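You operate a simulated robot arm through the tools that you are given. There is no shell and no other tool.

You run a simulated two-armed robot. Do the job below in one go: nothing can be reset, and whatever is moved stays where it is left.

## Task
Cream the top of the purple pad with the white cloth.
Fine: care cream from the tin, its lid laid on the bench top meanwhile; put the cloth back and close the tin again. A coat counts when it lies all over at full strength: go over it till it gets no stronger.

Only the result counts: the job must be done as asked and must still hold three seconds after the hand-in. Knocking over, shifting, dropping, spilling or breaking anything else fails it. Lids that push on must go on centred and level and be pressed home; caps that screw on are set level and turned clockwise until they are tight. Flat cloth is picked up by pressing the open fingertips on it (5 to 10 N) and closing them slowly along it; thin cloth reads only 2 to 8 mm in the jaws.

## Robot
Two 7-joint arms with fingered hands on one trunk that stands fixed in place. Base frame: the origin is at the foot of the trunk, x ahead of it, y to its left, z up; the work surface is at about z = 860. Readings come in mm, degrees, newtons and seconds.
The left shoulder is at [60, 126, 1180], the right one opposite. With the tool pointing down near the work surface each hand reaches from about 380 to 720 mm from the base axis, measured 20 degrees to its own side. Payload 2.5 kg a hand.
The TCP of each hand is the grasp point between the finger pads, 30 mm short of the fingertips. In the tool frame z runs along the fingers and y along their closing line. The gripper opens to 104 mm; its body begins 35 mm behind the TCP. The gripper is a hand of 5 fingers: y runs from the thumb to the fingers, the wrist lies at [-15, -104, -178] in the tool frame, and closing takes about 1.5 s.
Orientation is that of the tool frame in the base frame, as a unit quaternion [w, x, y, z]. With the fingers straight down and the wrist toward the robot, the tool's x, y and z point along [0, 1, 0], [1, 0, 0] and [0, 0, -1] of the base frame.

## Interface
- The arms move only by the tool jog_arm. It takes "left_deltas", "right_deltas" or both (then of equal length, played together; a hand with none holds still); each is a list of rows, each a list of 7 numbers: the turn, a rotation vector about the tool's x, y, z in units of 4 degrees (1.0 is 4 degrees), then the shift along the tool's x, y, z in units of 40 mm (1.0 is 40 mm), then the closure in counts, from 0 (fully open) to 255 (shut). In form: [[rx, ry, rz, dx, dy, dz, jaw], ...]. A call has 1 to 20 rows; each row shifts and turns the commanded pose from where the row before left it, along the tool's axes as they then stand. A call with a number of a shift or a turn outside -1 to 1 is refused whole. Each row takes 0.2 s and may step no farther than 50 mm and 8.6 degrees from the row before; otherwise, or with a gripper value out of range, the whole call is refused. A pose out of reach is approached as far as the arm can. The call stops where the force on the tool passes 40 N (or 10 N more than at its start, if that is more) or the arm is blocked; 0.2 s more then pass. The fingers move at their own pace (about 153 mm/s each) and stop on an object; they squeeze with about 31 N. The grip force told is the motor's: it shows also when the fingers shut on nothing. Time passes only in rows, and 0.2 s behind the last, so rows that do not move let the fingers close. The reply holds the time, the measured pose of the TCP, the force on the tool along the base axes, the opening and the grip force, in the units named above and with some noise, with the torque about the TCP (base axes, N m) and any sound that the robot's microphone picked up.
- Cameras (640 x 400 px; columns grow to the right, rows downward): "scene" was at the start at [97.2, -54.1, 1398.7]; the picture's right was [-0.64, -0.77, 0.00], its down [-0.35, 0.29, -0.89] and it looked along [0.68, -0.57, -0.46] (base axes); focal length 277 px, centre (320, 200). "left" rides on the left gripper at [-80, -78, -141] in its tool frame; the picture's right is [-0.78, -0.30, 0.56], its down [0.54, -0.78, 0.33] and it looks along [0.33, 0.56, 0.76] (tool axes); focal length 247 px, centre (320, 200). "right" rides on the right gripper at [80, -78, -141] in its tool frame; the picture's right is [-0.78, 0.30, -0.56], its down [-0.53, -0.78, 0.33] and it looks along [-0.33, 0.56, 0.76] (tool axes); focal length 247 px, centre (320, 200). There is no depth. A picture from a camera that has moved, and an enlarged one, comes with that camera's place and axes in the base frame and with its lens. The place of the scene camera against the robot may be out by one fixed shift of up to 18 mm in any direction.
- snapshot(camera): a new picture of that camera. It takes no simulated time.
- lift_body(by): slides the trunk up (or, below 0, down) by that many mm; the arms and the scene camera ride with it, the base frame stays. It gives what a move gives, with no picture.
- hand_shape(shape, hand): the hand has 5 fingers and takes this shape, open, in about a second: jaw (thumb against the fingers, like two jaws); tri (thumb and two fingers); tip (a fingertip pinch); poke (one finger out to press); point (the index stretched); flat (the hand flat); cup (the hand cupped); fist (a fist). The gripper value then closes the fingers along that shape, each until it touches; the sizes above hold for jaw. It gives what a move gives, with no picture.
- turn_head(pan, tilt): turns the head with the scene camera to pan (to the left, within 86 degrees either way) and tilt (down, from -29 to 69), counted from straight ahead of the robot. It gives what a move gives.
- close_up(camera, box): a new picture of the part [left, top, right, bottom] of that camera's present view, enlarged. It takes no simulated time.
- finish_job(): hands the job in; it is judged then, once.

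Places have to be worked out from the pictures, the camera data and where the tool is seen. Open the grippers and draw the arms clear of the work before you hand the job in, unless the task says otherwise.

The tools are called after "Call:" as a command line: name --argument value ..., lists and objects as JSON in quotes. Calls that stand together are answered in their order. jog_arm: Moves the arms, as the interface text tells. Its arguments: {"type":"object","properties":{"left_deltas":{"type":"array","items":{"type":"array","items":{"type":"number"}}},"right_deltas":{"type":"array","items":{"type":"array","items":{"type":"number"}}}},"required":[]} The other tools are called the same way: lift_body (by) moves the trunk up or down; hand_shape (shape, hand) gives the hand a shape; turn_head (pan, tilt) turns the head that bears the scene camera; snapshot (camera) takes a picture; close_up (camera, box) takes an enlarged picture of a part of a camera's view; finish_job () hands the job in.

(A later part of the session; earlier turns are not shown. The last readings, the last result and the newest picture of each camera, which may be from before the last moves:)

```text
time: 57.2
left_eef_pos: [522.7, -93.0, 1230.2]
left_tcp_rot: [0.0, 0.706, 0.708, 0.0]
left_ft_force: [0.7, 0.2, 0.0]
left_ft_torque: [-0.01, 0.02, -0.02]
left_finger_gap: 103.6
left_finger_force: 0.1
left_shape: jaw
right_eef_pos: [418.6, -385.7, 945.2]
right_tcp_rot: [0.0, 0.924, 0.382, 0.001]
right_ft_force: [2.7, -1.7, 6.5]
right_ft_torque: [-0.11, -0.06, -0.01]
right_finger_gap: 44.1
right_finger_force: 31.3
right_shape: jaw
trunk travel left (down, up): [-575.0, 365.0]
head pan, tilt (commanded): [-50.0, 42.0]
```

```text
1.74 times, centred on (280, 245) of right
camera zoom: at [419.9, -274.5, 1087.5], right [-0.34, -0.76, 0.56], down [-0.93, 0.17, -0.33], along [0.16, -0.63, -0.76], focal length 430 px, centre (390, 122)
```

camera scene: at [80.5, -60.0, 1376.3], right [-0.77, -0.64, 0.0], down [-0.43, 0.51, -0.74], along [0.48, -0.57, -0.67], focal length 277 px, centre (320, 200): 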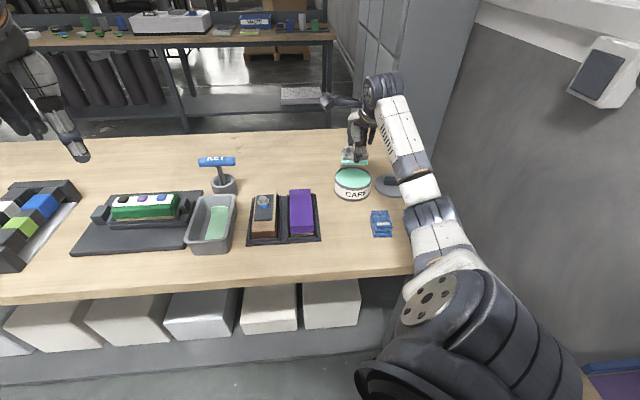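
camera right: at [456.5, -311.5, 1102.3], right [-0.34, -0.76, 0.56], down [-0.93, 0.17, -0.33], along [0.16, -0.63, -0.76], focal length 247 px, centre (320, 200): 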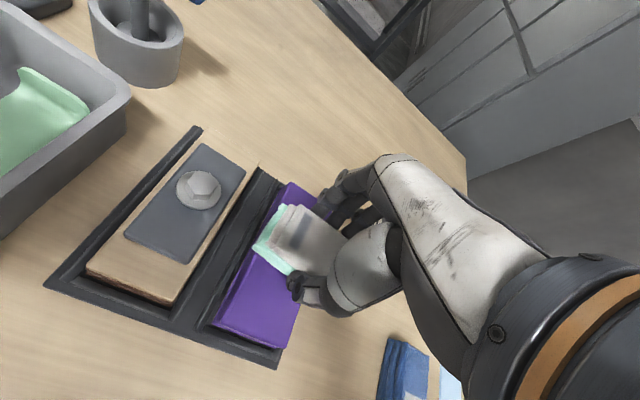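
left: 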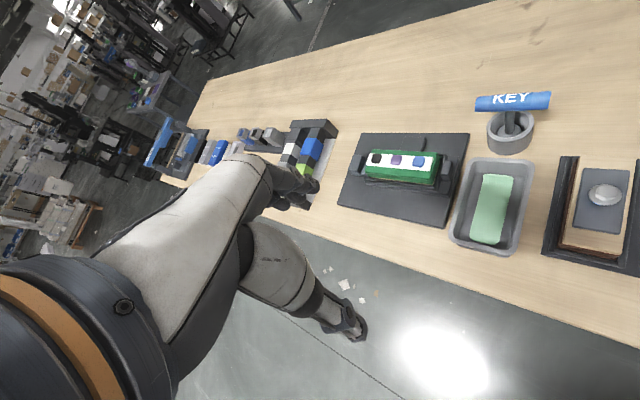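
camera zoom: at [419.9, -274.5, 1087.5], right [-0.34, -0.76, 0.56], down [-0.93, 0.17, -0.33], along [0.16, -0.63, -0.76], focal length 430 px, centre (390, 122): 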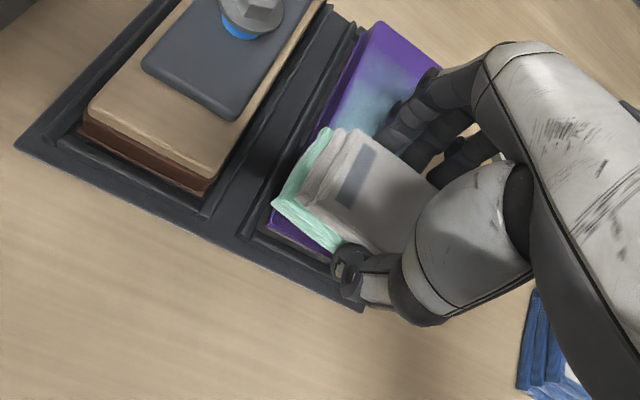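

A mint tint shows where I have wiped. Now a full stroke to the far end.

Call:
jog_arm --right_deltas '[[0, 0, 0, 0, 0.2, 0, 255], [0, 0, 0, 0, 0.2, 0, 255], [0, 0, 0, 0, 0.2, 0, 255], [0, 0, 0, 0, 0.2, 0, 255], [0, 0, 0, 0, 0.2, 0, 255], [0, 0, 0, 0, 0.2, 0, 255], [0, 0, 0, 0, 0.2, 0, 255], [0, 0, 0, 0, 0.2, 0, 255], [0, 0, 0, 0, 0.2, 0, 255], [0, 0, 0, 0, 0.2, 0, 255], [0, 0, 0, 0, 0.2, 0, 255], [0, 0, 0, 0, 0.2, 0, 255], [0, 0, 0, 0, 0.2, 0, 255], [0, 0, 0, 0, 0, 0, 255]]'

Call:
close_up --camera "scene" --box '[270, 160, 340, 250]'

Call:
close_up --camera "right" --box '[160, 160, 400, 390]'

```text
time: 60.2
left_eef_pos: [522.5, -92.8, 1230.1]
left_tcp_rot: [0.0, 0.707, 0.707, 0.0]
left_ft_force: [-0.5, 0.4, 0.4]
left_ft_torque: [-0.03, -0.03, 0.0]
left_finger_gap: 103.6
left_finger_force: 0.0
left_shape: jaw
right_eef_pos: [492.7, -457.9, 945.2]
right_tcp_rot: [0.001, 0.924, 0.382, 0.001]
right_ft_force: [-1.9, 1.2, 4.0]
right_ft_torque: [0.01, 0.04, -0.06]
right_finger_gap: 44.2
right_finger_force: 31.0
right_shape: jaw
trunk travel left (down, up): [-575.0, 365.0]
head pan, tilt (commanded): [-50.0, 42.0]
```

```text
4.44 times, centred on (305, 205) of scene
camera zoom: at [79.9, -59.4, 1376.5], right [-0.77, -0.64, 0.0], down [-0.43, 0.51, -0.74], along [0.48, -0.57, -0.67], focal length 1230 px, centre (387, 178)
```

zoom: 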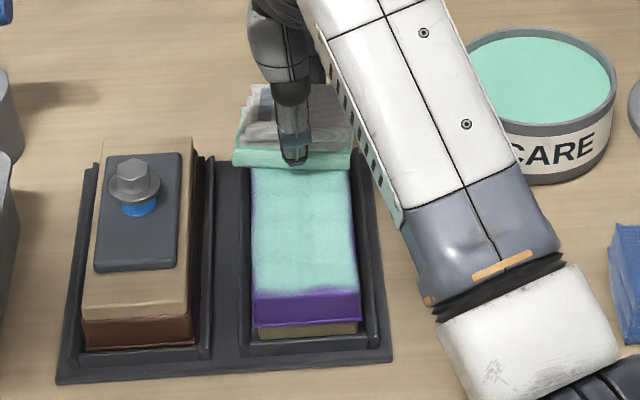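

```text
1.74 times, centred on (280, 275) of right
camera zoom: at [493.7, -347.5, 1087.5], right [-0.34, -0.76, 0.56], down [-0.93, 0.17, -0.33], along [0.16, -0.63, -0.76], focal length 430 px, centre (390, 70)
```

zoom: 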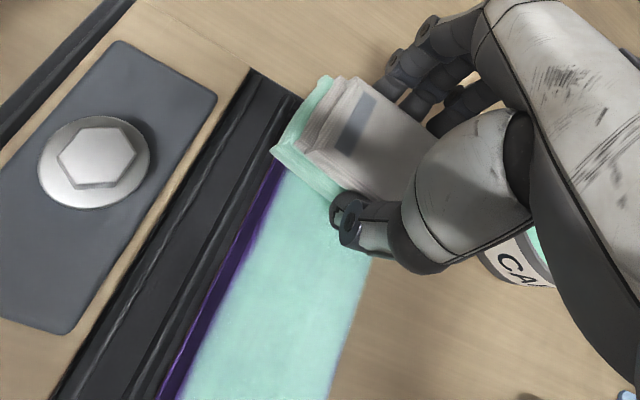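

The coat already looks strong over most of the top, with only a thin purple line along the left edge. I shift 8 mm left and wipe back to the near end.

Call:
jog_arm --right_deltas '[[0, 0, 0, 0, 0.15, 0, 255], [0, 0, 0, 0.2, 0, 0, 255], [0, 0, 0, 0, -0.2, 0, 255], [0, 0, 0, 0, -0.2, 0, 255], [0, 0, 0, 0, -0.2, 0, 255], [0, 0, 0, 0, -0.2, 0, 255], [0, 0, 0, 0, -0.2, 0, 255], [0, 0, 0, 0, -0.2, 0, 255], [0, 0, 0, 0, -0.2, 0, 255], [0, 0, 0, 0, -0.2, 0, 255], [0, 0, 0, 0, -0.2, 0, 255], [0, 0, 0, 0, -0.2, 0, 255], [0, 0, 0, 0, -0.2, 0, 255], [0, 0, 0, 0, -0.2, 0, 255], [0, 0, 0, 0, -0.2, 0, 255], [0, 0, 0, 0, -0.2, 0, 255], [0, 0, 0, 0, -0.1, 0, 255], [0, 0, 0, 0, 0, 0, 255]]'

Call:
close_up --camera "scene" --box '[270, 160, 340, 250]'

Call:
close_up --camera "right" --box '[160, 130, 400, 360]'

```text
time: 64.0
left_eef_pos: [522.7, -93.9, 1229.8]
left_tcp_rot: [0.0, 0.706, 0.708, 0.0]
left_ft_force: [-0.1, 0.0, 0.4]
left_ft_torque: [-0.02, 0.0, 0.04]
left_finger_gap: 103.7
left_finger_force: 0.0
left_shape: jaw
right_eef_pos: [419.0, -374.3, 944.3]
right_tcp_rot: [0.001, 0.924, 0.382, 0.0]
right_ft_force: [2.2, -1.7, 5.9]
right_ft_torque: [-0.08, -0.06, 0.01]
right_finger_gap: 44.8
right_finger_force: 31.0
right_shape: jaw
trunk travel left (down, up): [-575.0, 365.0]
head pan, tilt (commanded): [-50.0, 42.0]
```

```text
4.44 times, centred on (305, 205) of scene
camera zoom: at [80.2, -59.7, 1376.4], right [-0.77, -0.64, 0.0], down [-0.43, 0.51, -0.74], along [0.48, -0.57, -0.67], focal length 1230 px, centre (387, 178)
```

zoom: 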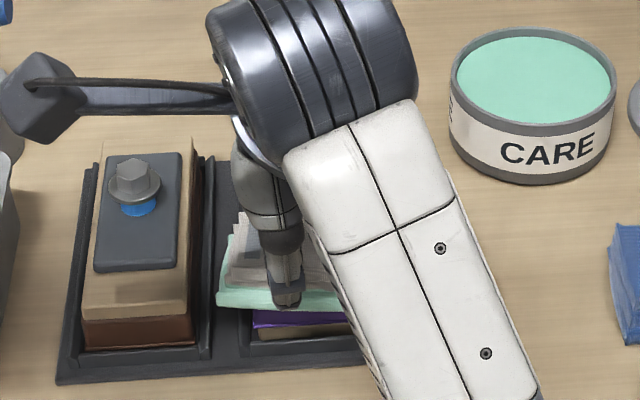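

```text
1.74 times, centred on (280, 245) of right
camera zoom: at [421.2, -264.5, 1087.3], right [-0.34, -0.76, 0.56], down [-0.93, 0.17, -0.33], along [0.16, -0.63, -0.76], focal length 430 px, centre (390, 122)
```

zoom: 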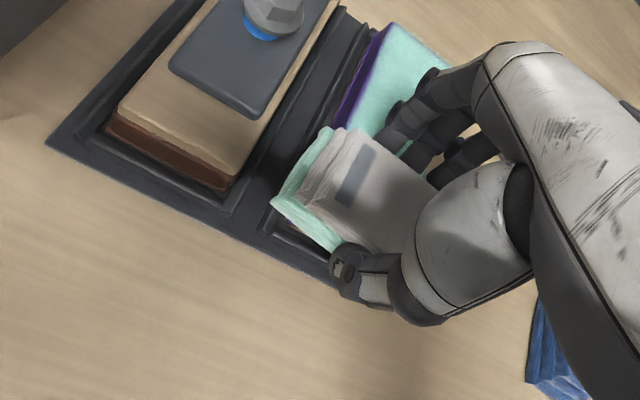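

Steady at 6 N. I shift 14 mm to the right side and wipe forward to the far end.

Call:
jog_arm --right_deltas '[[0, 0, 0, -0.175, 0, 0, 255], [0, 0, 0, -0.175, 0, 0, 255], [0, 0, 0, 0, 0.2, 0, 255], [0, 0, 0, 0, 0.2, 0, 255], [0, 0, 0, 0, 0.2, 0, 255], [0, 0, 0, 0, 0.2, 0, 255], [0, 0, 0, 0, 0.2, 0, 255], [0, 0, 0, 0, 0.2, 0, 255], [0, 0, 0, 0, 0.2, 0, 255], [0, 0, 0, 0, 0.2, 0, 255], [0, 0, 0, 0, 0.2, 0, 255], [0, 0, 0, 0, 0.2, 0, 255], [0, 0, 0, 0, 0.2, 0, 255], [0, 0, 0, 0, 0.2, 0, 255], [0, 0, 0, 0, 0.2, 0, 255], [0, 0, 0, 0, 0.2, 0, 255], [0, 0, 0, 0, 0.15, 0, 255], [0, 0, 0, 0, 0, 0, 255]]'

Call:
close_up --camera "scene" --box '[270, 160, 340, 250]'

Call:
close_up --camera "right" --box '[160, 160, 400, 390]'

```text
time: 67.8
left_eef_pos: [522.0, -94.0, 1231.3]
left_tcp_rot: [0.0, 0.706, 0.708, -0.001]
left_ft_force: [-0.2, 0.3, 0.6]
left_ft_torque: [0.0, -0.01, 0.03]
left_finger_gap: 103.8
left_finger_force: 0.2
left_shape: jaw
right_eef_pos: [493.1, -468.6, 945.2]
right_tcp_rot: [0.001, 0.924, 0.383, 0.0]
right_ft_force: [-1.5, 2.6, 7.0]
right_ft_torque: [0.07, 0.03, 0.0]
right_finger_gap: 44.7
right_finger_force: 30.9
right_shape: jaw
trunk travel left (down, up): [-575.0, 365.0]
head pan, tilt (commanded): [-50.0, 42.0]
```

```text
4.44 times, centred on (305, 205) of scene
camera zoom: at [79.6, -59.2, 1376.5], right [-0.77, -0.64, 0.0], down [-0.43, 0.51, -0.74], along [0.48, -0.57, -0.67], focal length 1230 px, centre (387, 178)
```

zoom: 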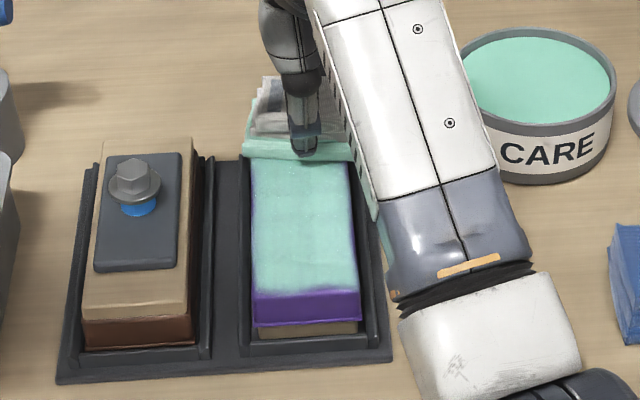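

```text
1.74 times, centred on (280, 275) of right
camera zoom: at [494.6, -357.3, 1087.1], right [-0.34, -0.76, 0.56], down [-0.93, 0.17, -0.33], along [0.16, -0.63, -0.76], focal length 430 px, centre (390, 70)
```

zoom: 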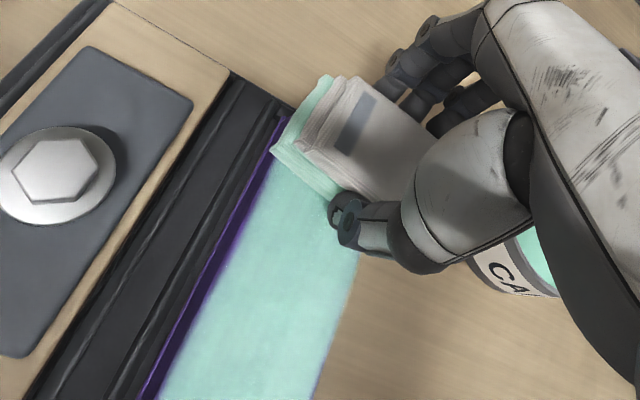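

The top looks mint all over with softer edges. I lift off and draw aside to see the whole top.

Call:
jog_arm --right_deltas '[[0, 0, 0, 0, 0, -0.1, 255], [0, 0, 0, 0, 0, -0.3, 255], [0, 0, 0, 0, 0, -0.6, 255], [0, 0, 0, 0, 0, -0.6, 255], [0, 0, 0, -0.6, 0.2, 0, 255], [0, 0, 0, -0.8, 0.2, 0, 255], [0, 0, 0, -0.8, 0.2, 0, 255], [0, 0, 0, 0, 0, 0, 255]]'

Call:
close_up --camera "scene" --box '[280, 170, 330, 250]'

Call:
snapshot --camera "right"

```text
time: 69.6
left_eef_pos: [523.8, -94.7, 1229.1]
left_tcp_rot: [-0.001, 0.707, 0.707, 0.0]
left_ft_force: [0.0, 0.3, 0.4]
left_ft_torque: [0.0, 0.0, 0.03]
left_finger_gap: 103.8
left_finger_force: 0.0
left_shape: jaw
right_eef_pos: [446.8, -549.8, 1005.8]
right_tcp_rot: [0.0, 0.924, 0.383, 0.0]
right_ft_force: [0.5, 0.8, -0.1]
right_ft_torque: [0.01, 0.02, -0.02]
right_finger_gap: 44.0
right_finger_force: 31.2
right_shape: jaw
trunk travel left (down, up): [-575.0, 365.0]
head pan, tilt (commanded): [-50.0, 42.0]
```

```text
5.00 times, centred on (305, 210) of scene
camera zoom: at [80.5, -60.0, 1376.4], right [-0.77, -0.64, 0.0], down [-0.43, 0.51, -0.74], along [0.48, -0.57, -0.67], focal length 1384 px, centre (395, 150)
```

zoom: 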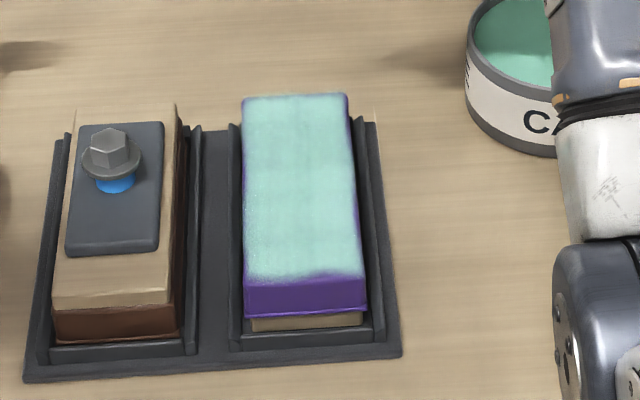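

```text
taken
camera right: at [448.7, -438.7, 1147.9], right [-0.34, -0.76, 0.56], down [-0.93, 0.17, -0.33], along [0.16, -0.63, -0.76], focal length 247 px, centre (320, 200)
```

right: 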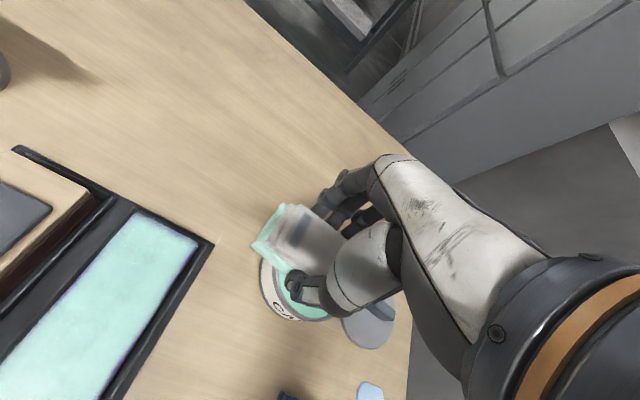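

The top is coated nearly all over. I zoom in closely to judge evenness and the rims.

Call:
close_up --camera "scene" --box '[284, 185, 320, 208]'

Call:
close_up --camera "scene" --box '[284, 205, 320, 240]'

```text
16.00 times, centred on (302, 196) of scene
camera zoom: at [80.5, -60.0, 1376.4], right [-0.77, -0.64, 0.0], down [-0.43, 0.51, -0.74], along [0.48, -0.57, -0.67], focal length 4429 px, centre (608, 256)
```

zoom: 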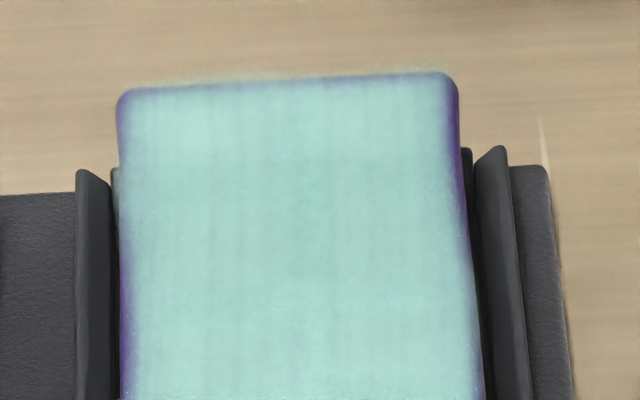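

```text
11.43 times, centred on (302, 222) of scene
camera zoom: at [80.5, -60.0, 1376.4], right [-0.77, -0.64, 0.0], down [-0.43, 0.51, -0.74], along [0.48, -0.57, -0.67], focal length 3163 px, centre (526, -57)
```

zoom: 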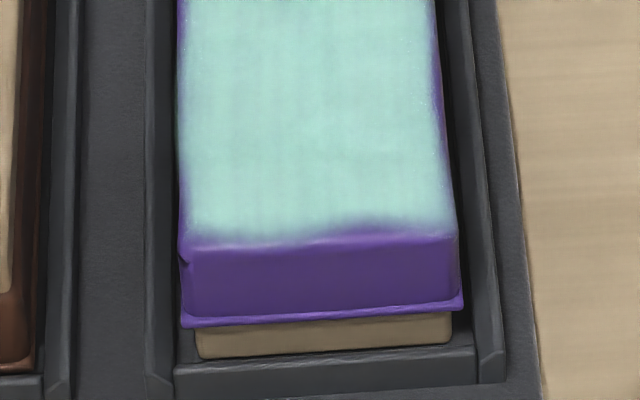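

The far half is even, but the near edge, especially its right corner, still shows a 4–6 mm purple fade, and the side edges are thin. I reload the cloth with cream first, moving back over the tin and down to just above the cream.

Call:
jog_arm --right_deltas '[[0, 0, 0, -0.63, 0.15, 0, 255], [0, 0, 0, -0.635, 0.15, 0, 255], [0, 0, 0, 0, 0, 0, 255], [0, 0, 0, 0, 0, 0.5, 255], [0, 0, 0, 0, 0, 0.5, 255], [0, 0, 0, 0, 0, 0.25, 255], [0, 0, 0, 0, 0, 0.05, 255], [0, 0, 0, 0, 0, 0, 255]]'

Call:
close_up --camera "scene" --box '[320, 140, 390, 210]'

Call:
close_up --camera "right" --box '[180, 160, 400, 340]'

```text
time: 71.4
left_eef_pos: [522.2, -93.3, 1230.1]
left_tcp_rot: [0.0, 0.706, 0.708, 0.0]
left_ft_force: [-0.4, -1.1, -0.3]
left_ft_torque: [-0.01, -0.02, -0.04]
left_finger_gap: 103.6
left_finger_force: 0.1
left_shape: jaw
right_eef_pos: [421.3, -591.2, 956.4]
right_tcp_rot: [0.0, 0.924, 0.383, 0.0]
right_ft_force: [0.9, -0.1, -0.8]
right_ft_torque: [0.01, -0.01, 0.01]
right_finger_gap: 44.3
right_finger_force: 31.0
right_shape: jaw
trunk travel left (down, up): [-575.0, 365.0]
head pan, tilt (commanded): [-50.0, 42.0]
```

```text
5.71 times, centred on (355, 175) of scene
camera zoom: at [80.5, -60.0, 1376.3], right [-0.77, -0.64, 0.0], down [-0.43, 0.51, -0.74], along [0.48, -0.57, -0.67], focal length 1582 px, centre (120, 343)
```

zoom: 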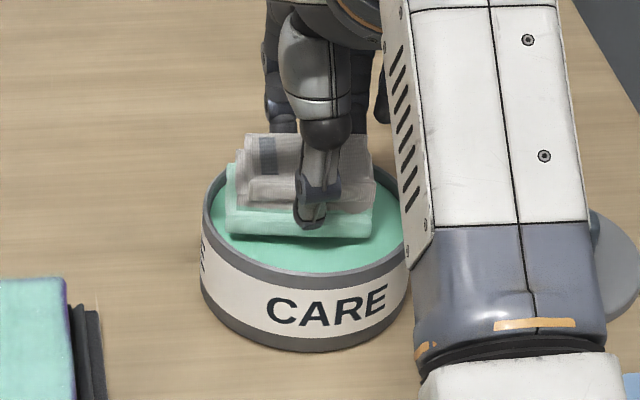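

```text
2.22 times, centred on (290, 250) of right
camera zoom: at [422.3, -481.1, 1098.4], right [-0.34, -0.76, 0.56], down [-0.93, 0.17, -0.33], along [0.16, -0.63, -0.76], focal length 549 px, centre (387, 89)
```

zoom: 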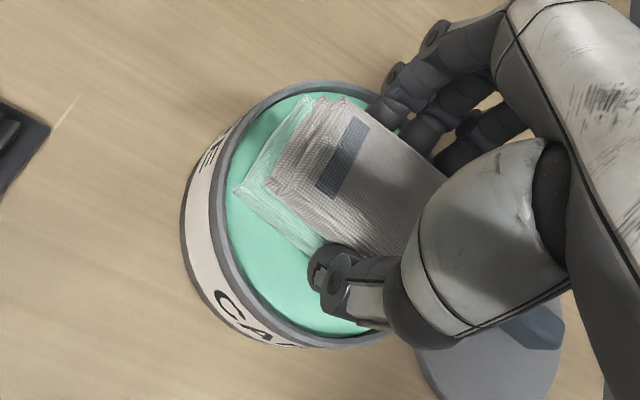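

The hand sits about 4 mm too far toward the rim on the cloth's left end. I shift 4.8 mm to centre the cloth and then press it into the cream.

Call:
jog_arm --right_deltas '[[0, 0, 0, -0.12, 0.01, 0, 255], [0, 0, 0, 0, 0, 0.05, 255], [0, 0, 0, 0, 0, 0.05, 255], [0, 0, 0, 0, 0, 0.05, 255], [0, 0, 0, 0, 0, 0.02, 255], [0, 0, 0, 0, 0, 0, 255]]'

Call:
close_up --camera "scene" --box '[320, 140, 390, 210]'

```text
time: 72.8
left_eef_pos: [522.9, -93.5, 1229.9]
left_tcp_rot: [-0.001, 0.707, 0.708, 0.001]
left_ft_force: [-0.1, 0.6, -0.7]
left_ft_torque: [-0.01, 0.0, -0.01]
left_finger_gap: 103.6
left_finger_force: 0.0
left_shape: jaw
right_eef_pos: [417.2, -595.7, 949.4]
right_tcp_rot: [0.0, 0.924, 0.383, 0.0]
right_ft_force: [0.1, -0.1, -0.9]
right_ft_torque: [-0.03, -0.03, 0.0]
right_finger_gap: 44.4
right_finger_force: 30.4
right_shape: jaw
trunk travel left (down, up): [-575.0, 365.0]
head pan, tilt (commanded): [-50.0, 42.0]
```

```text
5.71 times, centred on (355, 175) of scene
camera zoom: at [80.5, -60.0, 1376.4], right [-0.77, -0.64, 0.0], down [-0.43, 0.51, -0.74], along [0.48, -0.57, -0.67], focal length 1582 px, centre (120, 343)
```

zoom: 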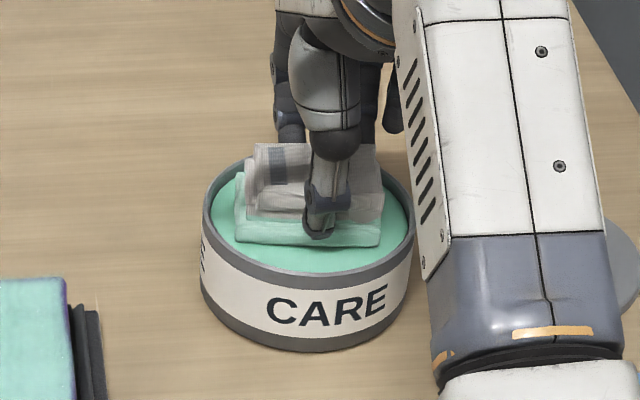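

Not pressing yet. Two more 1 mm steps bring it to about the same depth as the first dip.

Call:
jog_arm --right_deltas '[[0, 0, 0, 0, 0, 0.025, 255], [0, 0, 0, 0, 0, 0.025, 255], [0, 0, 0, 0, 0, 0, 255]]'

```text
time: 73.6
left_eef_pos: [523.2, -93.9, 1230.7]
left_tcp_rot: [0.0, 0.707, 0.708, 0.0]
left_ft_force: [0.1, 0.4, -0.1]
left_ft_torque: [-0.03, 0.0, 0.02]
left_finger_gap: 103.7
left_finger_force: 0.1
left_shape: jaw
right_eef_pos: [418.0, -594.6, 948.2]
right_tcp_rot: [0.003, 0.924, 0.382, 0.001]
right_ft_force: [0.3, -1.3, 4.6]
right_ft_torque: [-0.02, -0.01, 0.0]
right_finger_gap: 44.2
right_finger_force: 30.4
right_shape: jaw
trunk travel left (down, up): [-575.0, 365.0]
head pan, tilt (commanded): [-50.0, 42.0]
```

It presses at 4.6 N. I nudge 0.5 mm more, hold, and lift out.

Call:
jog_arm --right_deltas '[[0, 0, 0, 0, 0, 0.012, 255], [0, 0, 0, 0, 0, 0, 255], [0, 0, 0, 0, 0, 0, 255], [0, 0, 0, 0, 0, -0.1, 255], [0, 0, 0, 0, 0, -0.2, 255], [0, 0, 0, 0, 0, -0.5, 255], [0, 0, 0, 0, 0, -0.5, 255], [0, 0, 0, 0, 0, -0.2, 255], [0, 0, 0, 0, 0, 0, 255]]'

Call:
close_up --camera "scene" --box '[310, 120, 400, 210]'

```text
time: 75.6
left_eef_pos: [522.6, -93.8, 1230.1]
left_tcp_rot: [0.001, 0.706, 0.708, 0.0]
left_ft_force: [-0.2, -0.7, 0.6]
left_ft_torque: [0.02, 0.01, 0.0]
left_finger_gap: 104.0
left_finger_force: 0.1
left_shape: jaw
right_eef_pos: [418.3, -597.2, 1007.9]
right_tcp_rot: [0.0, 0.924, 0.383, 0.0]
right_ft_force: [0.4, 0.3, 0.2]
right_ft_torque: [-0.01, -0.02, -0.01]
right_finger_gap: 44.3
right_finger_force: 30.8
right_shape: jaw
trunk travel left (down, up): [-575.0, 365.0]
head pan, tilt (commanded): [-50.0, 42.0]
```

```text
4.44 times, centred on (355, 165) of scene
camera zoom: at [80.5, -60.0, 1376.3], right [-0.77, -0.64, 0.0], down [-0.43, 0.51, -0.74], along [0.48, -0.57, -0.67], focal length 1230 px, centre (164, 356)
```

zoom: 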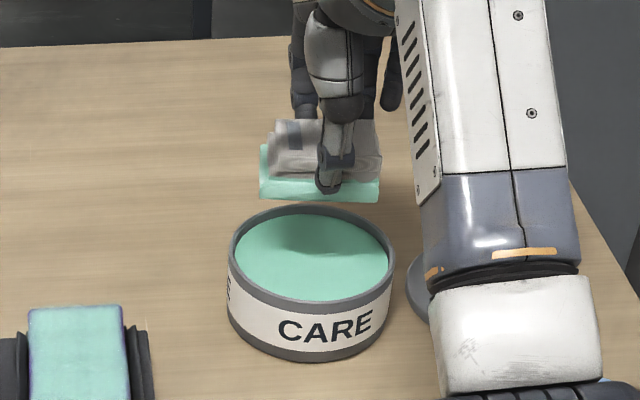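

The cloth is fully loaded again. I carry it to the near end of the pad and down to just above the surface.

Call:
jog_arm --right_deltas '[[0, 0, 0, 0.45, -0.46, 0, 255], [0, 0, 0, 0.55, -0.58, 0, 255], [0, 0, 0, 0.55, -0.58, 0, 255], [0, 0, 0, 0.55, -0.58, 0, 255], [0, 0, 0, 0.55, -0.58, 0, 255], [0, 0, 0, 0.55, -0.58, 0, 255], [0, 0, 0, 0.56, -0.59, 0, 255], [0, 0, 0, 0, 0, 0, 255], [0, 0, 0, 0, 0, 0.5, 255], [0, 0, 0, 0, 0, 0.5, 255], [0, 0, 0, 0, 0, 0.4, 255], [0, 0, 0, 0, 0, 0, 255]]'

Call:
snapshot --camera "scene"

Call:
close_up --camera "right" --box '[160, 130, 400, 360]'

```text
time: 78.2
left_eef_pos: [523.4, -93.5, 1230.0]
left_tcp_rot: [0.001, 0.707, 0.707, 0.0]
left_ft_force: [-0.5, 0.8, -0.7]
left_ft_torque: [0.01, -0.01, -0.01]
left_finger_gap: 103.4
left_finger_force: 0.1
left_shape: jaw
right_eef_pos: [413.8, -377.7, 951.8]
right_tcp_rot: [0.0, 0.924, 0.383, 0.0]
right_ft_force: [-0.5, 0.6, -0.5]
right_ft_torque: [-0.01, 0.01, 0.03]
right_finger_gap: 43.7
right_finger_force: 31.3
right_shape: jaw
trunk travel left (down, up): [-575.0, 365.0]
head pan, tilt (commanded): [-50.0, 42.0]
```

```text
taken
camera scene: at [80.4, -60.0, 1376.4], right [-0.77, -0.64, 0.0], down [-0.43, 0.51, -0.74], along [0.48, -0.57, -0.67], focal length 277 px, centre (320, 200)
```

scene: 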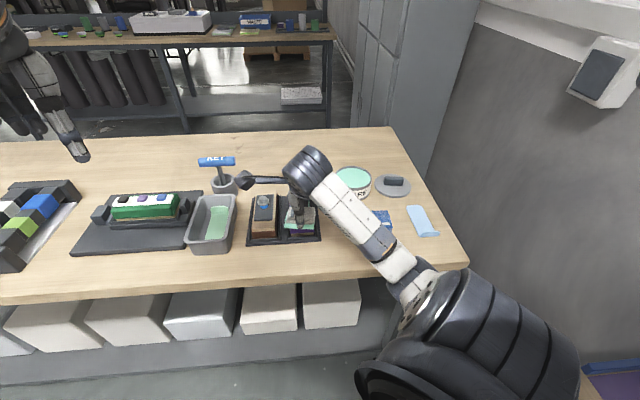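

```text
1.74 times, centred on (280, 245) of right
camera zoom: at [414.7, -267.0, 1093.1], right [-0.34, -0.76, 0.56], down [-0.93, 0.17, -0.33], along [0.16, -0.63, -0.76], focal length 430 px, centre (390, 122)
```

zoom: 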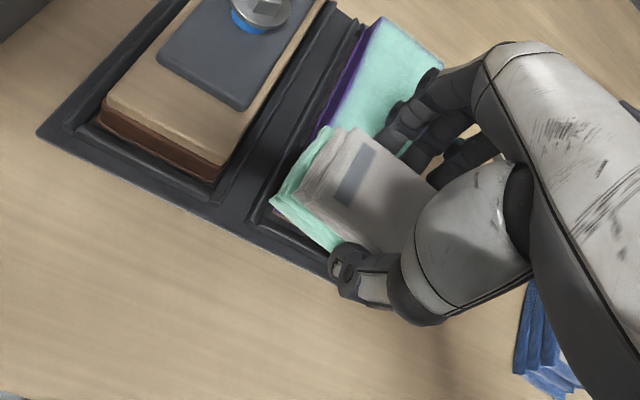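

The hand is at the near end with the cloth overhanging the edge. I lower to light contact.

Call:
jog_arm --right_deltas '[[0, 0, 0, 0, 0, 0.075, 255], [0, 0, 0, 0, 0, 0.05, 255], [0, 0, 0, 0, 0, 0.025, 255], [0, 0, 0, 0, 0, 0, 255]]'

```text
time: 79.2
left_eef_pos: [522.4, -94.1, 1230.3]
left_tcp_rot: [0.0, 0.706, 0.708, 0.0]
left_ft_force: [1.1, -0.4, 0.0]
left_ft_torque: [0.03, 0.0, 0.01]
left_finger_gap: 103.3
left_finger_force: 0.1
left_shape: jaw
right_eef_pos: [413.5, -377.6, 945.0]
right_tcp_rot: [0.0, 0.924, 0.382, -0.001]
right_ft_force: [0.9, -0.8, -0.1]
right_ft_torque: [0.01, 0.0, -0.01]
right_finger_gap: 44.0
right_finger_force: 30.8
right_shape: jaw
trunk travel left (down, up): [-575.0, 365.0]
head pan, tilt (commanded): [-50.0, 42.0]
```

Call:
jog_arm --right_deltas '[[0, 0, 0, 0, 0, 0.025, 255], [0, 0, 0, 0, 0, 0.012, 255], [0, 0, 0, 0, 0, 0, 255]]'

```text
time: 80.0
left_eef_pos: [523.5, -93.3, 1230.1]
left_tcp_rot: [0.0, 0.706, 0.708, 0.0]
left_ft_force: [-0.4, 0.2, -0.1]
left_ft_torque: [0.0, 0.02, -0.04]
left_finger_gap: 103.9
left_finger_force: 0.1
left_shape: jaw
right_eef_pos: [412.9, -377.9, 946.0]
right_tcp_rot: [0.0, 0.924, 0.382, 0.002]
right_ft_force: [1.0, 0.3, 6.6]
right_ft_torque: [-0.01, -0.03, 0.02]
right_finger_gap: 44.1
right_finger_force: 31.3
right_shape: jaw
trunk travel left (down, up): [-575.0, 365.0]
head pan, tilt (commanded): [-50.0, 42.0]
```

Good contact at 6.6 N. I slide slightly past the near edge and work sideways across it, right side included.

Call:
jog_arm --right_deltas '[[0, 0, 0, 0, -0.19, 0, 255], [0, 0, 0, 0.15, 0, 0, 255], [0, 0, 0, 0.15, 0, 0, 255], [0, 0, 0, -0.16, 0, 0, 255], [0, 0, 0, -0.16, 0, 0, 255], [0, 0, 0, -0.16, 0, 0, 255], [0, 0, 0, -0.16, 0, 0, 255], [0, 0, 0, 0, 0.15, 0, 255], [0, 0, 0, 0, -0.15, 0, 255], [0, 0, 0, 0.16, 0, 0, 255], [0, 0, 0, 0.16, 0, 0, 255], [0, 0, 0, 0.16, 0, 0, 255], [0, 0, 0, 0.16, 0, 0, 255], [0, 0, 0, 0, 0, 0, 255]]'

Call:
close_up --camera "scene" --box '[270, 160, 340, 250]'

```text
time: 83.0
left_eef_pos: [522.4, -94.2, 1231.1]
left_tcp_rot: [0.001, 0.707, 0.708, 0.0]
left_ft_force: [0.3, 0.1, -0.4]
left_ft_torque: [0.01, -0.02, -0.05]
left_finger_gap: 103.5
left_finger_force: 0.0
left_shape: jaw
right_eef_pos: [414.1, -364.4, 944.8]
right_tcp_rot: [0.0, 0.924, 0.383, 0.0]
right_ft_force: [-3.3, -2.2, 7.3]
right_ft_torque: [-0.1, 0.03, -0.04]
right_finger_gap: 44.1
right_finger_force: 31.1
right_shape: jaw
trunk travel left (down, up): [-575.0, 365.0]
head pan, tilt (commanded): [-50.0, 42.0]
```

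```text
4.44 times, centred on (305, 205) of scene
camera zoom: at [79.8, -59.8, 1376.4], right [-0.77, -0.64, 0.0], down [-0.43, 0.51, -0.74], along [0.48, -0.57, -0.67], focal length 1230 px, centre (387, 178)
```

zoom: 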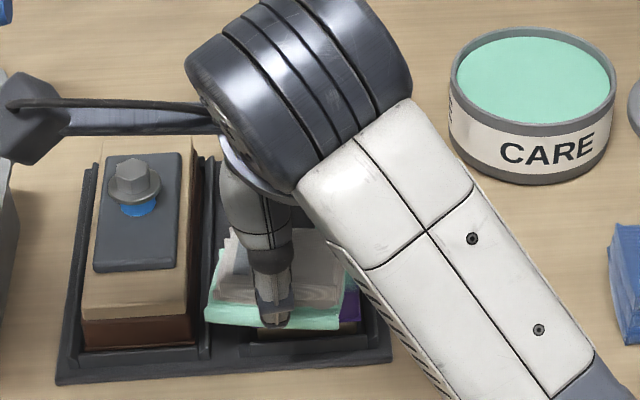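

Pressure is steady at about 7 N. Now a long stroke along the left side to just past the far end.

Call:
jog_arm --right_deltas '[[0, 0, 0, 0, 0.203, 0, 255], [0, 0, 0, 0, 0.203, 0, 255], [0, 0, 0, 0, 0.203, 0, 255], [0, 0, 0, 0, 0.203, 0, 255], [0, 0, 0, 0, 0.203, 0, 255], [0, 0, 0, 0, 0.203, 0, 255], [0, 0, 0, 0, 0.203, 0, 255], [0, 0, 0, 0, 0.203, 0, 255], [0, 0, 0, 0, 0.203, 0, 255], [0, 0, 0, 0, 0.203, 0, 255], [0, 0, 0, 0, 0.203, 0, 255], [0, 0, 0, 0, 0.203, 0, 255], [0, 0, 0, 0, 0.203, 0, 255], [0, 0, 0, 0, 0.203, 0, 255], [0, 0, 0, 0, 0.203, 0, 255], [0, 0, 0, 0, 0.203, 0, 255], [0, 0, 0, 0, 0.203, 0, 255], [0, 0, 0, 0, 0, 0, 255]]'

Call:
close_up --camera "scene" --box '[270, 160, 340, 250]'

```text
time: 86.8
left_eef_pos: [522.7, -93.5, 1229.8]
left_tcp_rot: [0.0, 0.706, 0.708, 0.001]
left_ft_force: [0.2, 0.7, 1.0]
left_ft_torque: [-0.03, 0.02, 0.01]
left_finger_gap: 103.6
left_finger_force: 0.1
left_shape: jaw
right_eef_pos: [511.8, -461.2, 944.7]
right_tcp_rot: [-0.001, 0.924, 0.383, 0.001]
right_ft_force: [-1.0, 2.3, 2.1]
right_ft_torque: [0.05, 0.05, 0.02]
right_finger_gap: 44.1
right_finger_force: 30.3
right_shape: jaw
trunk travel left (down, up): [-575.0, 365.0]
head pan, tilt (commanded): [-50.0, 42.0]
```

```text
4.44 times, centred on (305, 205) of scene
camera zoom: at [80.0, -59.5, 1376.4], right [-0.77, -0.64, 0.0], down [-0.43, 0.51, -0.74], along [0.48, -0.57, -0.67], focal length 1230 px, centre (387, 178)
```

zoom: 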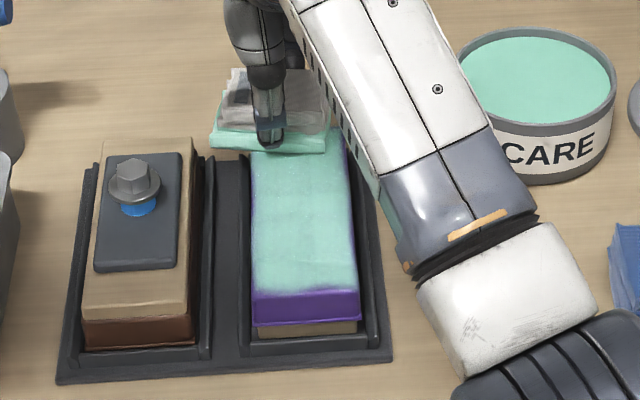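

The near edge is now covered. At the far end the force is down to 2 N, so I press about 0.4 mm more and work sideways across the far edge.

Call:
jog_arm --right_deltas '[[0, 0, 0, 0, 0, 0.012, 255], [0, 0, 0, -0.16, 0, 0, 255], [0, 0, 0, -0.16, 0, 0, 255], [0, 0, 0, -0.16, 0, 0, 255], [0, 0, 0, -0.16, 0, 0, 255], [0, 0, 0, 0, -0.15, 0, 255], [0, 0, 0, 0, 0.15, 0, 255], [0, 0, 0, 0.16, 0, 0, 255], [0, 0, 0, 0.16, 0, 0, 255], [0, 0, 0, 0.16, 0, 0, 255], [0, 0, 0, -0.16, 0, 0, 255], [0, 0, 0, -0.16, 0, 0, 255], [0, 0, 0, -0.16, 0, 0, 255], [0, 0, 0, 0, 0, 0, 255]]'

Call:
close_up --camera "scene" --box '[270, 160, 340, 250]'

```text
time: 89.8
left_eef_pos: [522.4, -92.6, 1230.4]
left_tcp_rot: [0.001, 0.706, 0.708, -0.001]
left_ft_force: [0.7, 0.0, 0.5]
left_ft_torque: [0.01, -0.02, 0.01]
left_finger_gap: 103.6
left_finger_force: 0.0
left_shape: jaw
right_eef_pos: [495.5, -479.3, 944.0]
right_tcp_rot: [0.0, 0.924, 0.383, 0.0]
right_ft_force: [2.8, 3.4, 9.6]
right_ft_torque: [0.08, -0.05, 0.04]
right_finger_gap: 44.3
right_finger_force: 30.7
right_shape: jaw
trunk travel left (down, up): [-575.0, 365.0]
head pan, tilt (commanded): [-50.0, 42.0]
```

```text
4.44 times, centred on (305, 205) of scene
camera zoom: at [80.0, -58.9, 1376.5], right [-0.77, -0.64, 0.0], down [-0.43, 0.51, -0.74], along [0.48, -0.57, -0.67], focal length 1230 px, centre (387, 178)
```

zoom: 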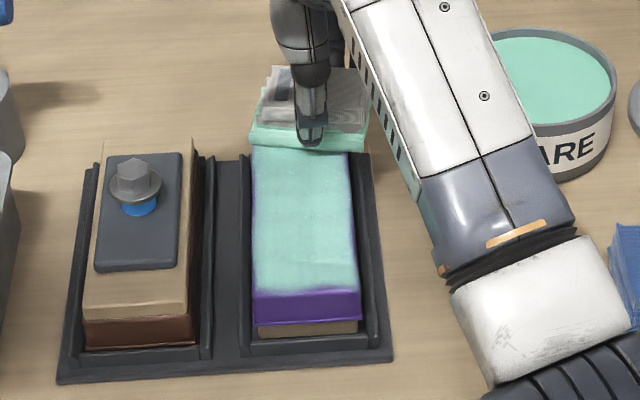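

About 9.6 N now, still fine. I stroke back along the right side to the near end.

Call:
jog_arm --right_deltas '[[0, 0, 0, 0, -0.2, -0.005, 255], [0, 0, 0, 0, -0.2, 0, 255], [0, 0, 0, 0, -0.2, 0, 255], [0, 0, 0, 0, -0.2, 0, 255], [0, 0, 0, 0, -0.2, 0, 255], [0, 0, 0, 0, -0.2, 0, 255], [0, 0, 0, 0, -0.2, 0, 255], [0, 0, 0, 0, -0.2, 0, 255], [0, 0, 0, 0, -0.2, 0, 255], [0, 0, 0, 0, -0.2, 0, 255], [0, 0, 0, 0, -0.2, 0, 255], [0, 0, 0, 0, -0.2, 0, 255], [0, 0, 0, 0, -0.2, 0, 255], [0, 0, 0, 0, -0.2, 0, 255], [0, 0, 0, 0, -0.2, 0, 255], [0, 0, 0, 0, -0.2, 0, 255], [0, 0, 0, 0, -0.2, 0, 255], [0, 0, 0, 0, 0, 0, 255]]'

Call:
close_up --camera "right" --box '[160, 100, 420, 360]'

```text
time: 93.6
left_eef_pos: [522.7, -93.4, 1231.3]
left_tcp_rot: [0.0, 0.707, 0.708, -0.001]
left_ft_force: [-0.7, 0.0, 0.6]
left_ft_torque: [0.02, -0.03, 0.01]
left_finger_gap: 103.7
left_finger_force: 0.1
left_shape: jaw
right_eef_pos: [399.6, -382.0, 944.3]
right_tcp_rot: [-0.001, 0.924, 0.382, 0.0]
right_ft_force: [1.1, -1.6, 3.8]
right_ft_torque: [-0.06, -0.05, 0.02]
right_finger_gap: 44.2
right_finger_force: 31.1
right_shape: jaw
trunk travel left (down, up): [-575.0, 365.0]
head pan, tilt (commanded): [-50.0, 42.0]
```

```text
1.54 times, centred on (290, 230) of right
camera zoom: at [400.5, -272.3, 1086.8], right [-0.34, -0.76, 0.56], down [-0.93, 0.17, -0.33], along [0.16, -0.63, -0.76], focal length 380 px, centre (366, 154)
```

zoom: 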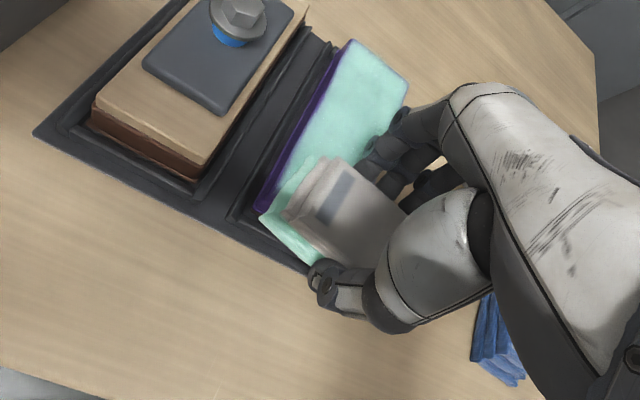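

The near right corner is being covered too. Now a centre-lane stroke to the far end.

Call:
jog_arm --right_deltas '[[0, 0, 0, 0.15, 0, 0.003, 255], [0, 0, 0, 0.15, 0, 0, 255], [0, 0, 0, 0, 0.2, 0, 255], [0, 0, 0, 0, 0.2, 0, 255], [0, 0, 0, 0, 0.2, 0, 255], [0, 0, 0, 0, 0.2, 0, 255], [0, 0, 0, 0, 0.2, 0, 255], [0, 0, 0, 0, 0.2, 0, 255], [0, 0, 0, 0, 0.2, 0, 255], [0, 0, 0, 0, 0.2, 0, 255], [0, 0, 0, 0, 0.2, 0, 255], [0, 0, 0, 0, 0.2, 0, 255], [0, 0, 0, 0, 0.2, 0, 255], [0, 0, 0, 0, 0.2, 0, 255], [0, 0, 0, 0, 0.2, 0, 255], [0, 0, 0, 0, 0.2, 0, 255], [0, 0, 0, 0, 0.2, 0, 255], [0, 0, 0, 0, 0.2, 0, 255], [0, 0, 0, 0, 0.2, 0, 255], [0, 0, 0, 0, 0, 0, 255]]'

Call:
jog_arm --right_deltas '[[0, 0, 0, 0, 0, -0.1, 255], [0, 0, 0, 0, 0, -0.3, 255], [0, 0, 0, 0, 0, -0.6, 255], [0, 0, 0, 0, 0, -0.6, 255], [0, 0, 0, -0.6, 0.1, 0, 255], [0, 0, 0, -0.8, 0.1, 0, 255], [0, 0, 0, -0.8, 0.1, 0, 255], [0, 0, 0, 0, 0, 0, 255]]'

Call:
close_up --camera "scene" --box '[280, 170, 330, 250]'

Call:
close_up --camera "scene" --box '[284, 185, 320, 208]'

Call:
close_up --camera "scene" --box '[284, 205, 320, 240]'

```text
time: 97.8
left_eef_pos: [522.7, -92.3, 1230.5]
left_tcp_rot: [0.001, 0.707, 0.707, -0.001]
left_ft_force: [0.3, -0.1, -0.1]
left_ft_torque: [0.0, 0.03, 0.02]
left_finger_gap: 103.8
left_finger_force: 0.1
left_shape: jaw
right_eef_pos: [502.4, -470.8, 944.6]
right_tcp_rot: [0.002, 0.924, 0.382, 0.001]
right_ft_force: [-2.9, 1.9, 6.7]
right_ft_torque: [0.11, 0.14, 0.03]
right_finger_gap: 44.0
right_finger_force: 30.5
right_shape: jaw
trunk travel left (down, up): [-575.0, 365.0]
head pan, tilt (commanded): [-50.0, 42.0]
```

```text
time: 99.6
left_eef_pos: [523.7, -94.4, 1230.1]
left_tcp_rot: [0.0, 0.706, 0.708, 0.0]
left_ft_force: [0.5, -0.6, 0.1]
left_ft_torque: [0.01, -0.03, 0.0]
left_finger_gap: 103.6
left_finger_force: 0.1
left_shape: jaw
right_eef_pos: [450.1, -542.2, 1005.9]
right_tcp_rot: [-0.001, 0.924, 0.382, 0.0]
right_ft_force: [0.3, -0.7, -1.1]
right_ft_torque: [0.04, -0.03, -0.01]
right_finger_gap: 43.9
right_finger_force: 31.0
right_shape: jaw
trunk travel left (down, up): [-575.0, 365.0]
head pan, tilt (commanded): [-50.0, 42.0]
```

```text
5.00 times, centred on (305, 210) of scene
camera zoom: at [80.5, -60.0, 1376.4], right [-0.77, -0.64, 0.0], down [-0.43, 0.51, -0.74], along [0.48, -0.57, -0.67], focal length 1384 px, centre (395, 150)
```

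zoom: 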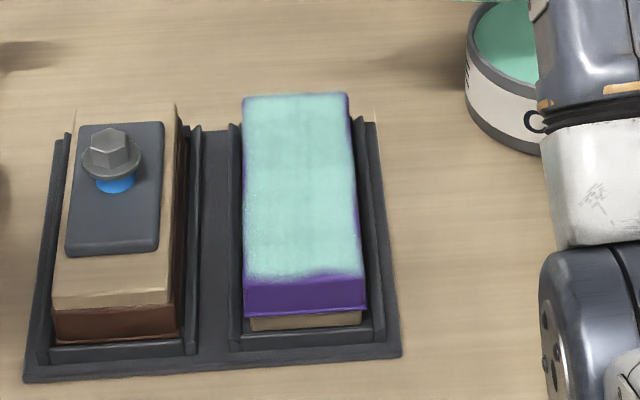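

```text
16.00 times, centred on (302, 196) of scene
camera zoom: at [80.5, -60.0, 1376.4], right [-0.77, -0.64, 0.0], down [-0.43, 0.51, -0.74], along [0.48, -0.57, -0.67], focal length 4429 px, centre (608, 256)
```

zoom: 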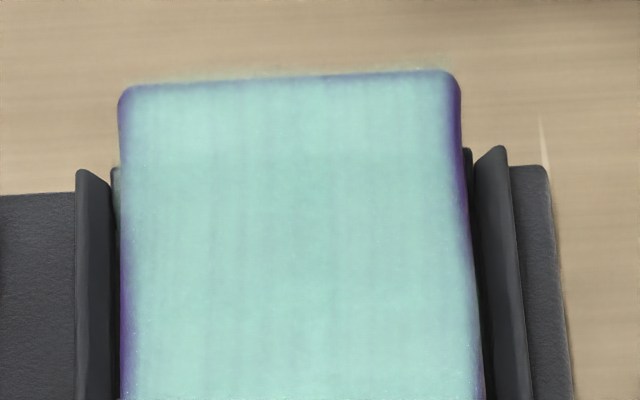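

```text
11.43 times, centred on (302, 222) of scene
camera zoom: at [80.5, -60.0, 1376.4], right [-0.77, -0.64, 0.0], down [-0.43, 0.51, -0.74], along [0.48, -0.57, -0.67], focal length 3163 px, centre (526, -57)
```

zoom: 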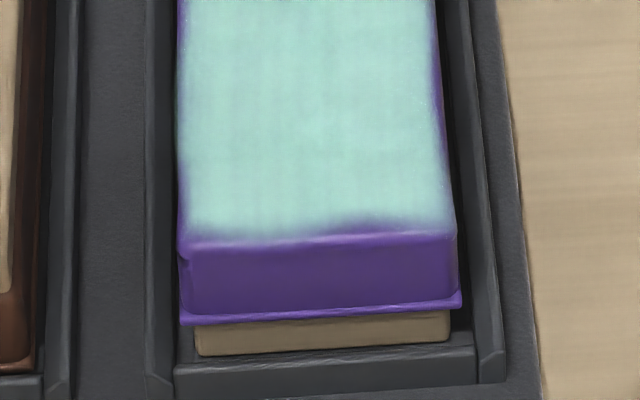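

The coat looks unchanged from before the second load, which suggests it is saturated. I move to the spot over the cloth's place, where the wrist camera had a good close view of the pad, to check the edges from another side.

Call:
jog_arm --right_deltas '[[0, 0, 0, -0.068, -0.58, -0.163, 255], [0, 0, 0, -0.068, -0.58, -0.163, 255], [0, 0, 0, -0.068, -0.58, -0.163, 255], [0, 0, 0, -0.068, -0.58, -0.163, 255], [0, 0, 0, -0.068, -0.58, -0.163, 255], [0, 0, 0, -0.068, -0.58, -0.163, 255], [0, 0, 0, 0, 0, 0, 255]]'

Call:
close_up --camera "right" --box '[110, 100, 270, 270]'

Call:
snapshot --camera "scene"

```text
time: 101.2
left_eef_pos: [523.5, -94.7, 1229.5]
left_tcp_rot: [-0.001, 0.706, 0.708, 0.0]
left_ft_force: [0.7, -0.7, 0.5]
left_ft_torque: [-0.02, -0.03, 0.01]
left_finger_gap: 103.6
left_finger_force: 0.0
left_shape: jaw
right_eef_pos: [338.2, -454.8, 1046.5]
right_tcp_rot: [0.0, 0.924, 0.383, 0.0]
right_ft_force: [-0.4, -0.7, -0.8]
right_ft_torque: [0.01, -0.01, 0.02]
right_finger_gap: 44.1
right_finger_force: 30.6
right_shape: jaw
trunk travel left (down, up): [-575.0, 365.0]
head pan, tilt (commanded): [-50.0, 42.0]
```

```text
2.35 times, centred on (190, 185) of right
camera zoom: at [339.9, -343.3, 1188.6], right [-0.34, -0.76, 0.56], down [-0.93, 0.17, -0.33], along [0.16, -0.63, -0.76], focal length 581 px, centre (626, 235)
```

zoom: 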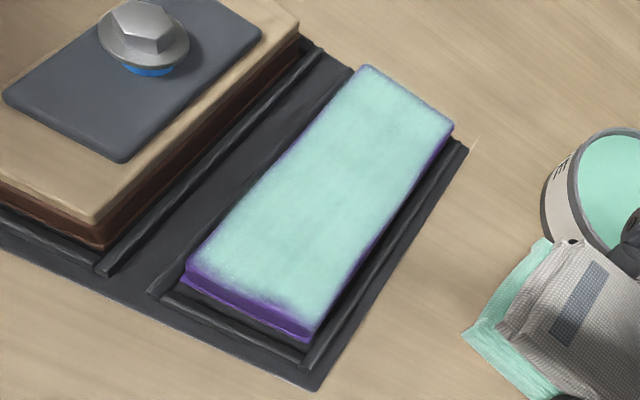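

```text
taken
camera scene: at [80.6, -60.0, 1376.3], right [-0.77, -0.64, 0.0], down [-0.43, 0.51, -0.74], along [0.48, -0.57, -0.67], focal length 277 px, centre (320, 200)
```

scene: 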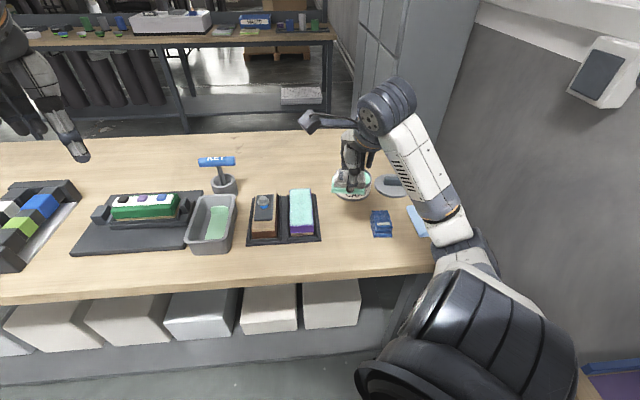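

Call:
close_up --camera "right" --box '[150, 160, 210, 250]'

Call:
close_up --camera "right" --box '[180, 120, 240, 190]'

```text
4.44 times, centred on (180, 205) of right
camera zoom: at [339.9, -343.3, 1188.6], right [-0.34, -0.76, 0.56], down [-0.93, 0.17, -0.33], along [0.16, -0.63, -0.76], focal length 1098 px, centre (942, 178)
```

zoom: 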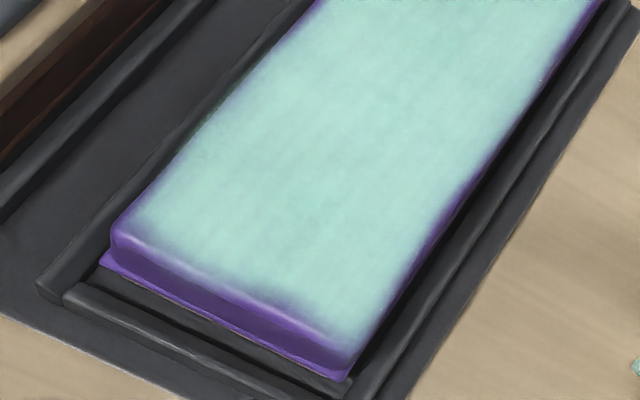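

```text
5.71 times, centred on (210, 155) of right
camera zoom: at [339.9, -343.3, 1188.6], right [-0.34, -0.76, 0.56], down [-0.93, 0.17, -0.33], along [0.16, -0.63, -0.76], focal length 1411 px, centre (949, 457)
```

zoom: 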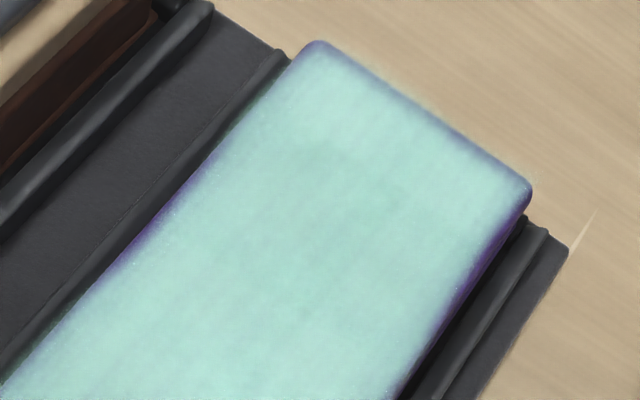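

The top is mint all over; only the rounded rims fade, a bit more along the near edge. I go over the near edge once more and then compare with this same view.

Call:
jog_arm --right_deltas '[[0, 0, 0, 0.5, -0.06, 0, 255], [0, 0, 0, 0.72, -0.09, 0, 255], [0, 0, 0, 0.72, -0.09, 0, 255], [0, 0, 0, 0.72, -0.08, 0, 255], [0, 0, 0, 0, 0, 0.4, 255], [0, 0, 0, 0, 0, 0.6, 255], [0, 0, 0, 0, 0, 0.6, 255], [0, 0, 0, 0, 0, 0.5, 255], [0, 0, 0, 0, 0, 0.25, 255], [0, 0, 0, 0, 0, 0.1, 255], [0, 0, 0, 0, 0, 0, 255]]'

Call:
close_up --camera "scene" --box '[270, 160, 340, 250]'

```text
time: 103.6
left_eef_pos: [522.1, -94.5, 1229.4]
left_tcp_rot: [0.0, 0.706, 0.708, 0.0]
left_ft_force: [-0.1, 0.1, 0.5]
left_ft_torque: [-0.01, 0.0, -0.03]
left_finger_gap: 103.6
left_finger_force: 0.1
left_shape: jaw
right_eef_pos: [404.9, -369.9, 948.6]
right_tcp_rot: [0.0, 0.923, 0.384, 0.0]
right_ft_force: [-0.1, -0.2, 0.2]
right_ft_torque: [-0.01, -0.03, -0.01]
right_finger_gap: 44.1
right_finger_force: 31.0
right_shape: jaw
trunk travel left (down, up): [-575.0, 365.0]
head pan, tilt (commanded): [-50.0, 42.0]
```

```text
4.44 times, centred on (305, 205) of scene
camera zoom: at [80.5, -60.0, 1376.4], right [-0.77, -0.64, 0.0], down [-0.43, 0.51, -0.74], along [0.48, -0.57, -0.67], focal length 1230 px, centre (387, 178)
```

zoom: 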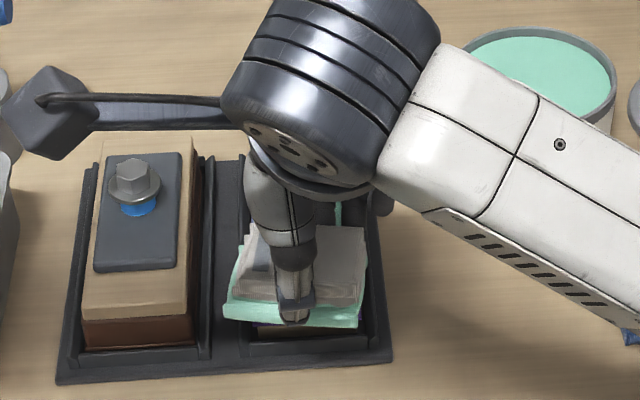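

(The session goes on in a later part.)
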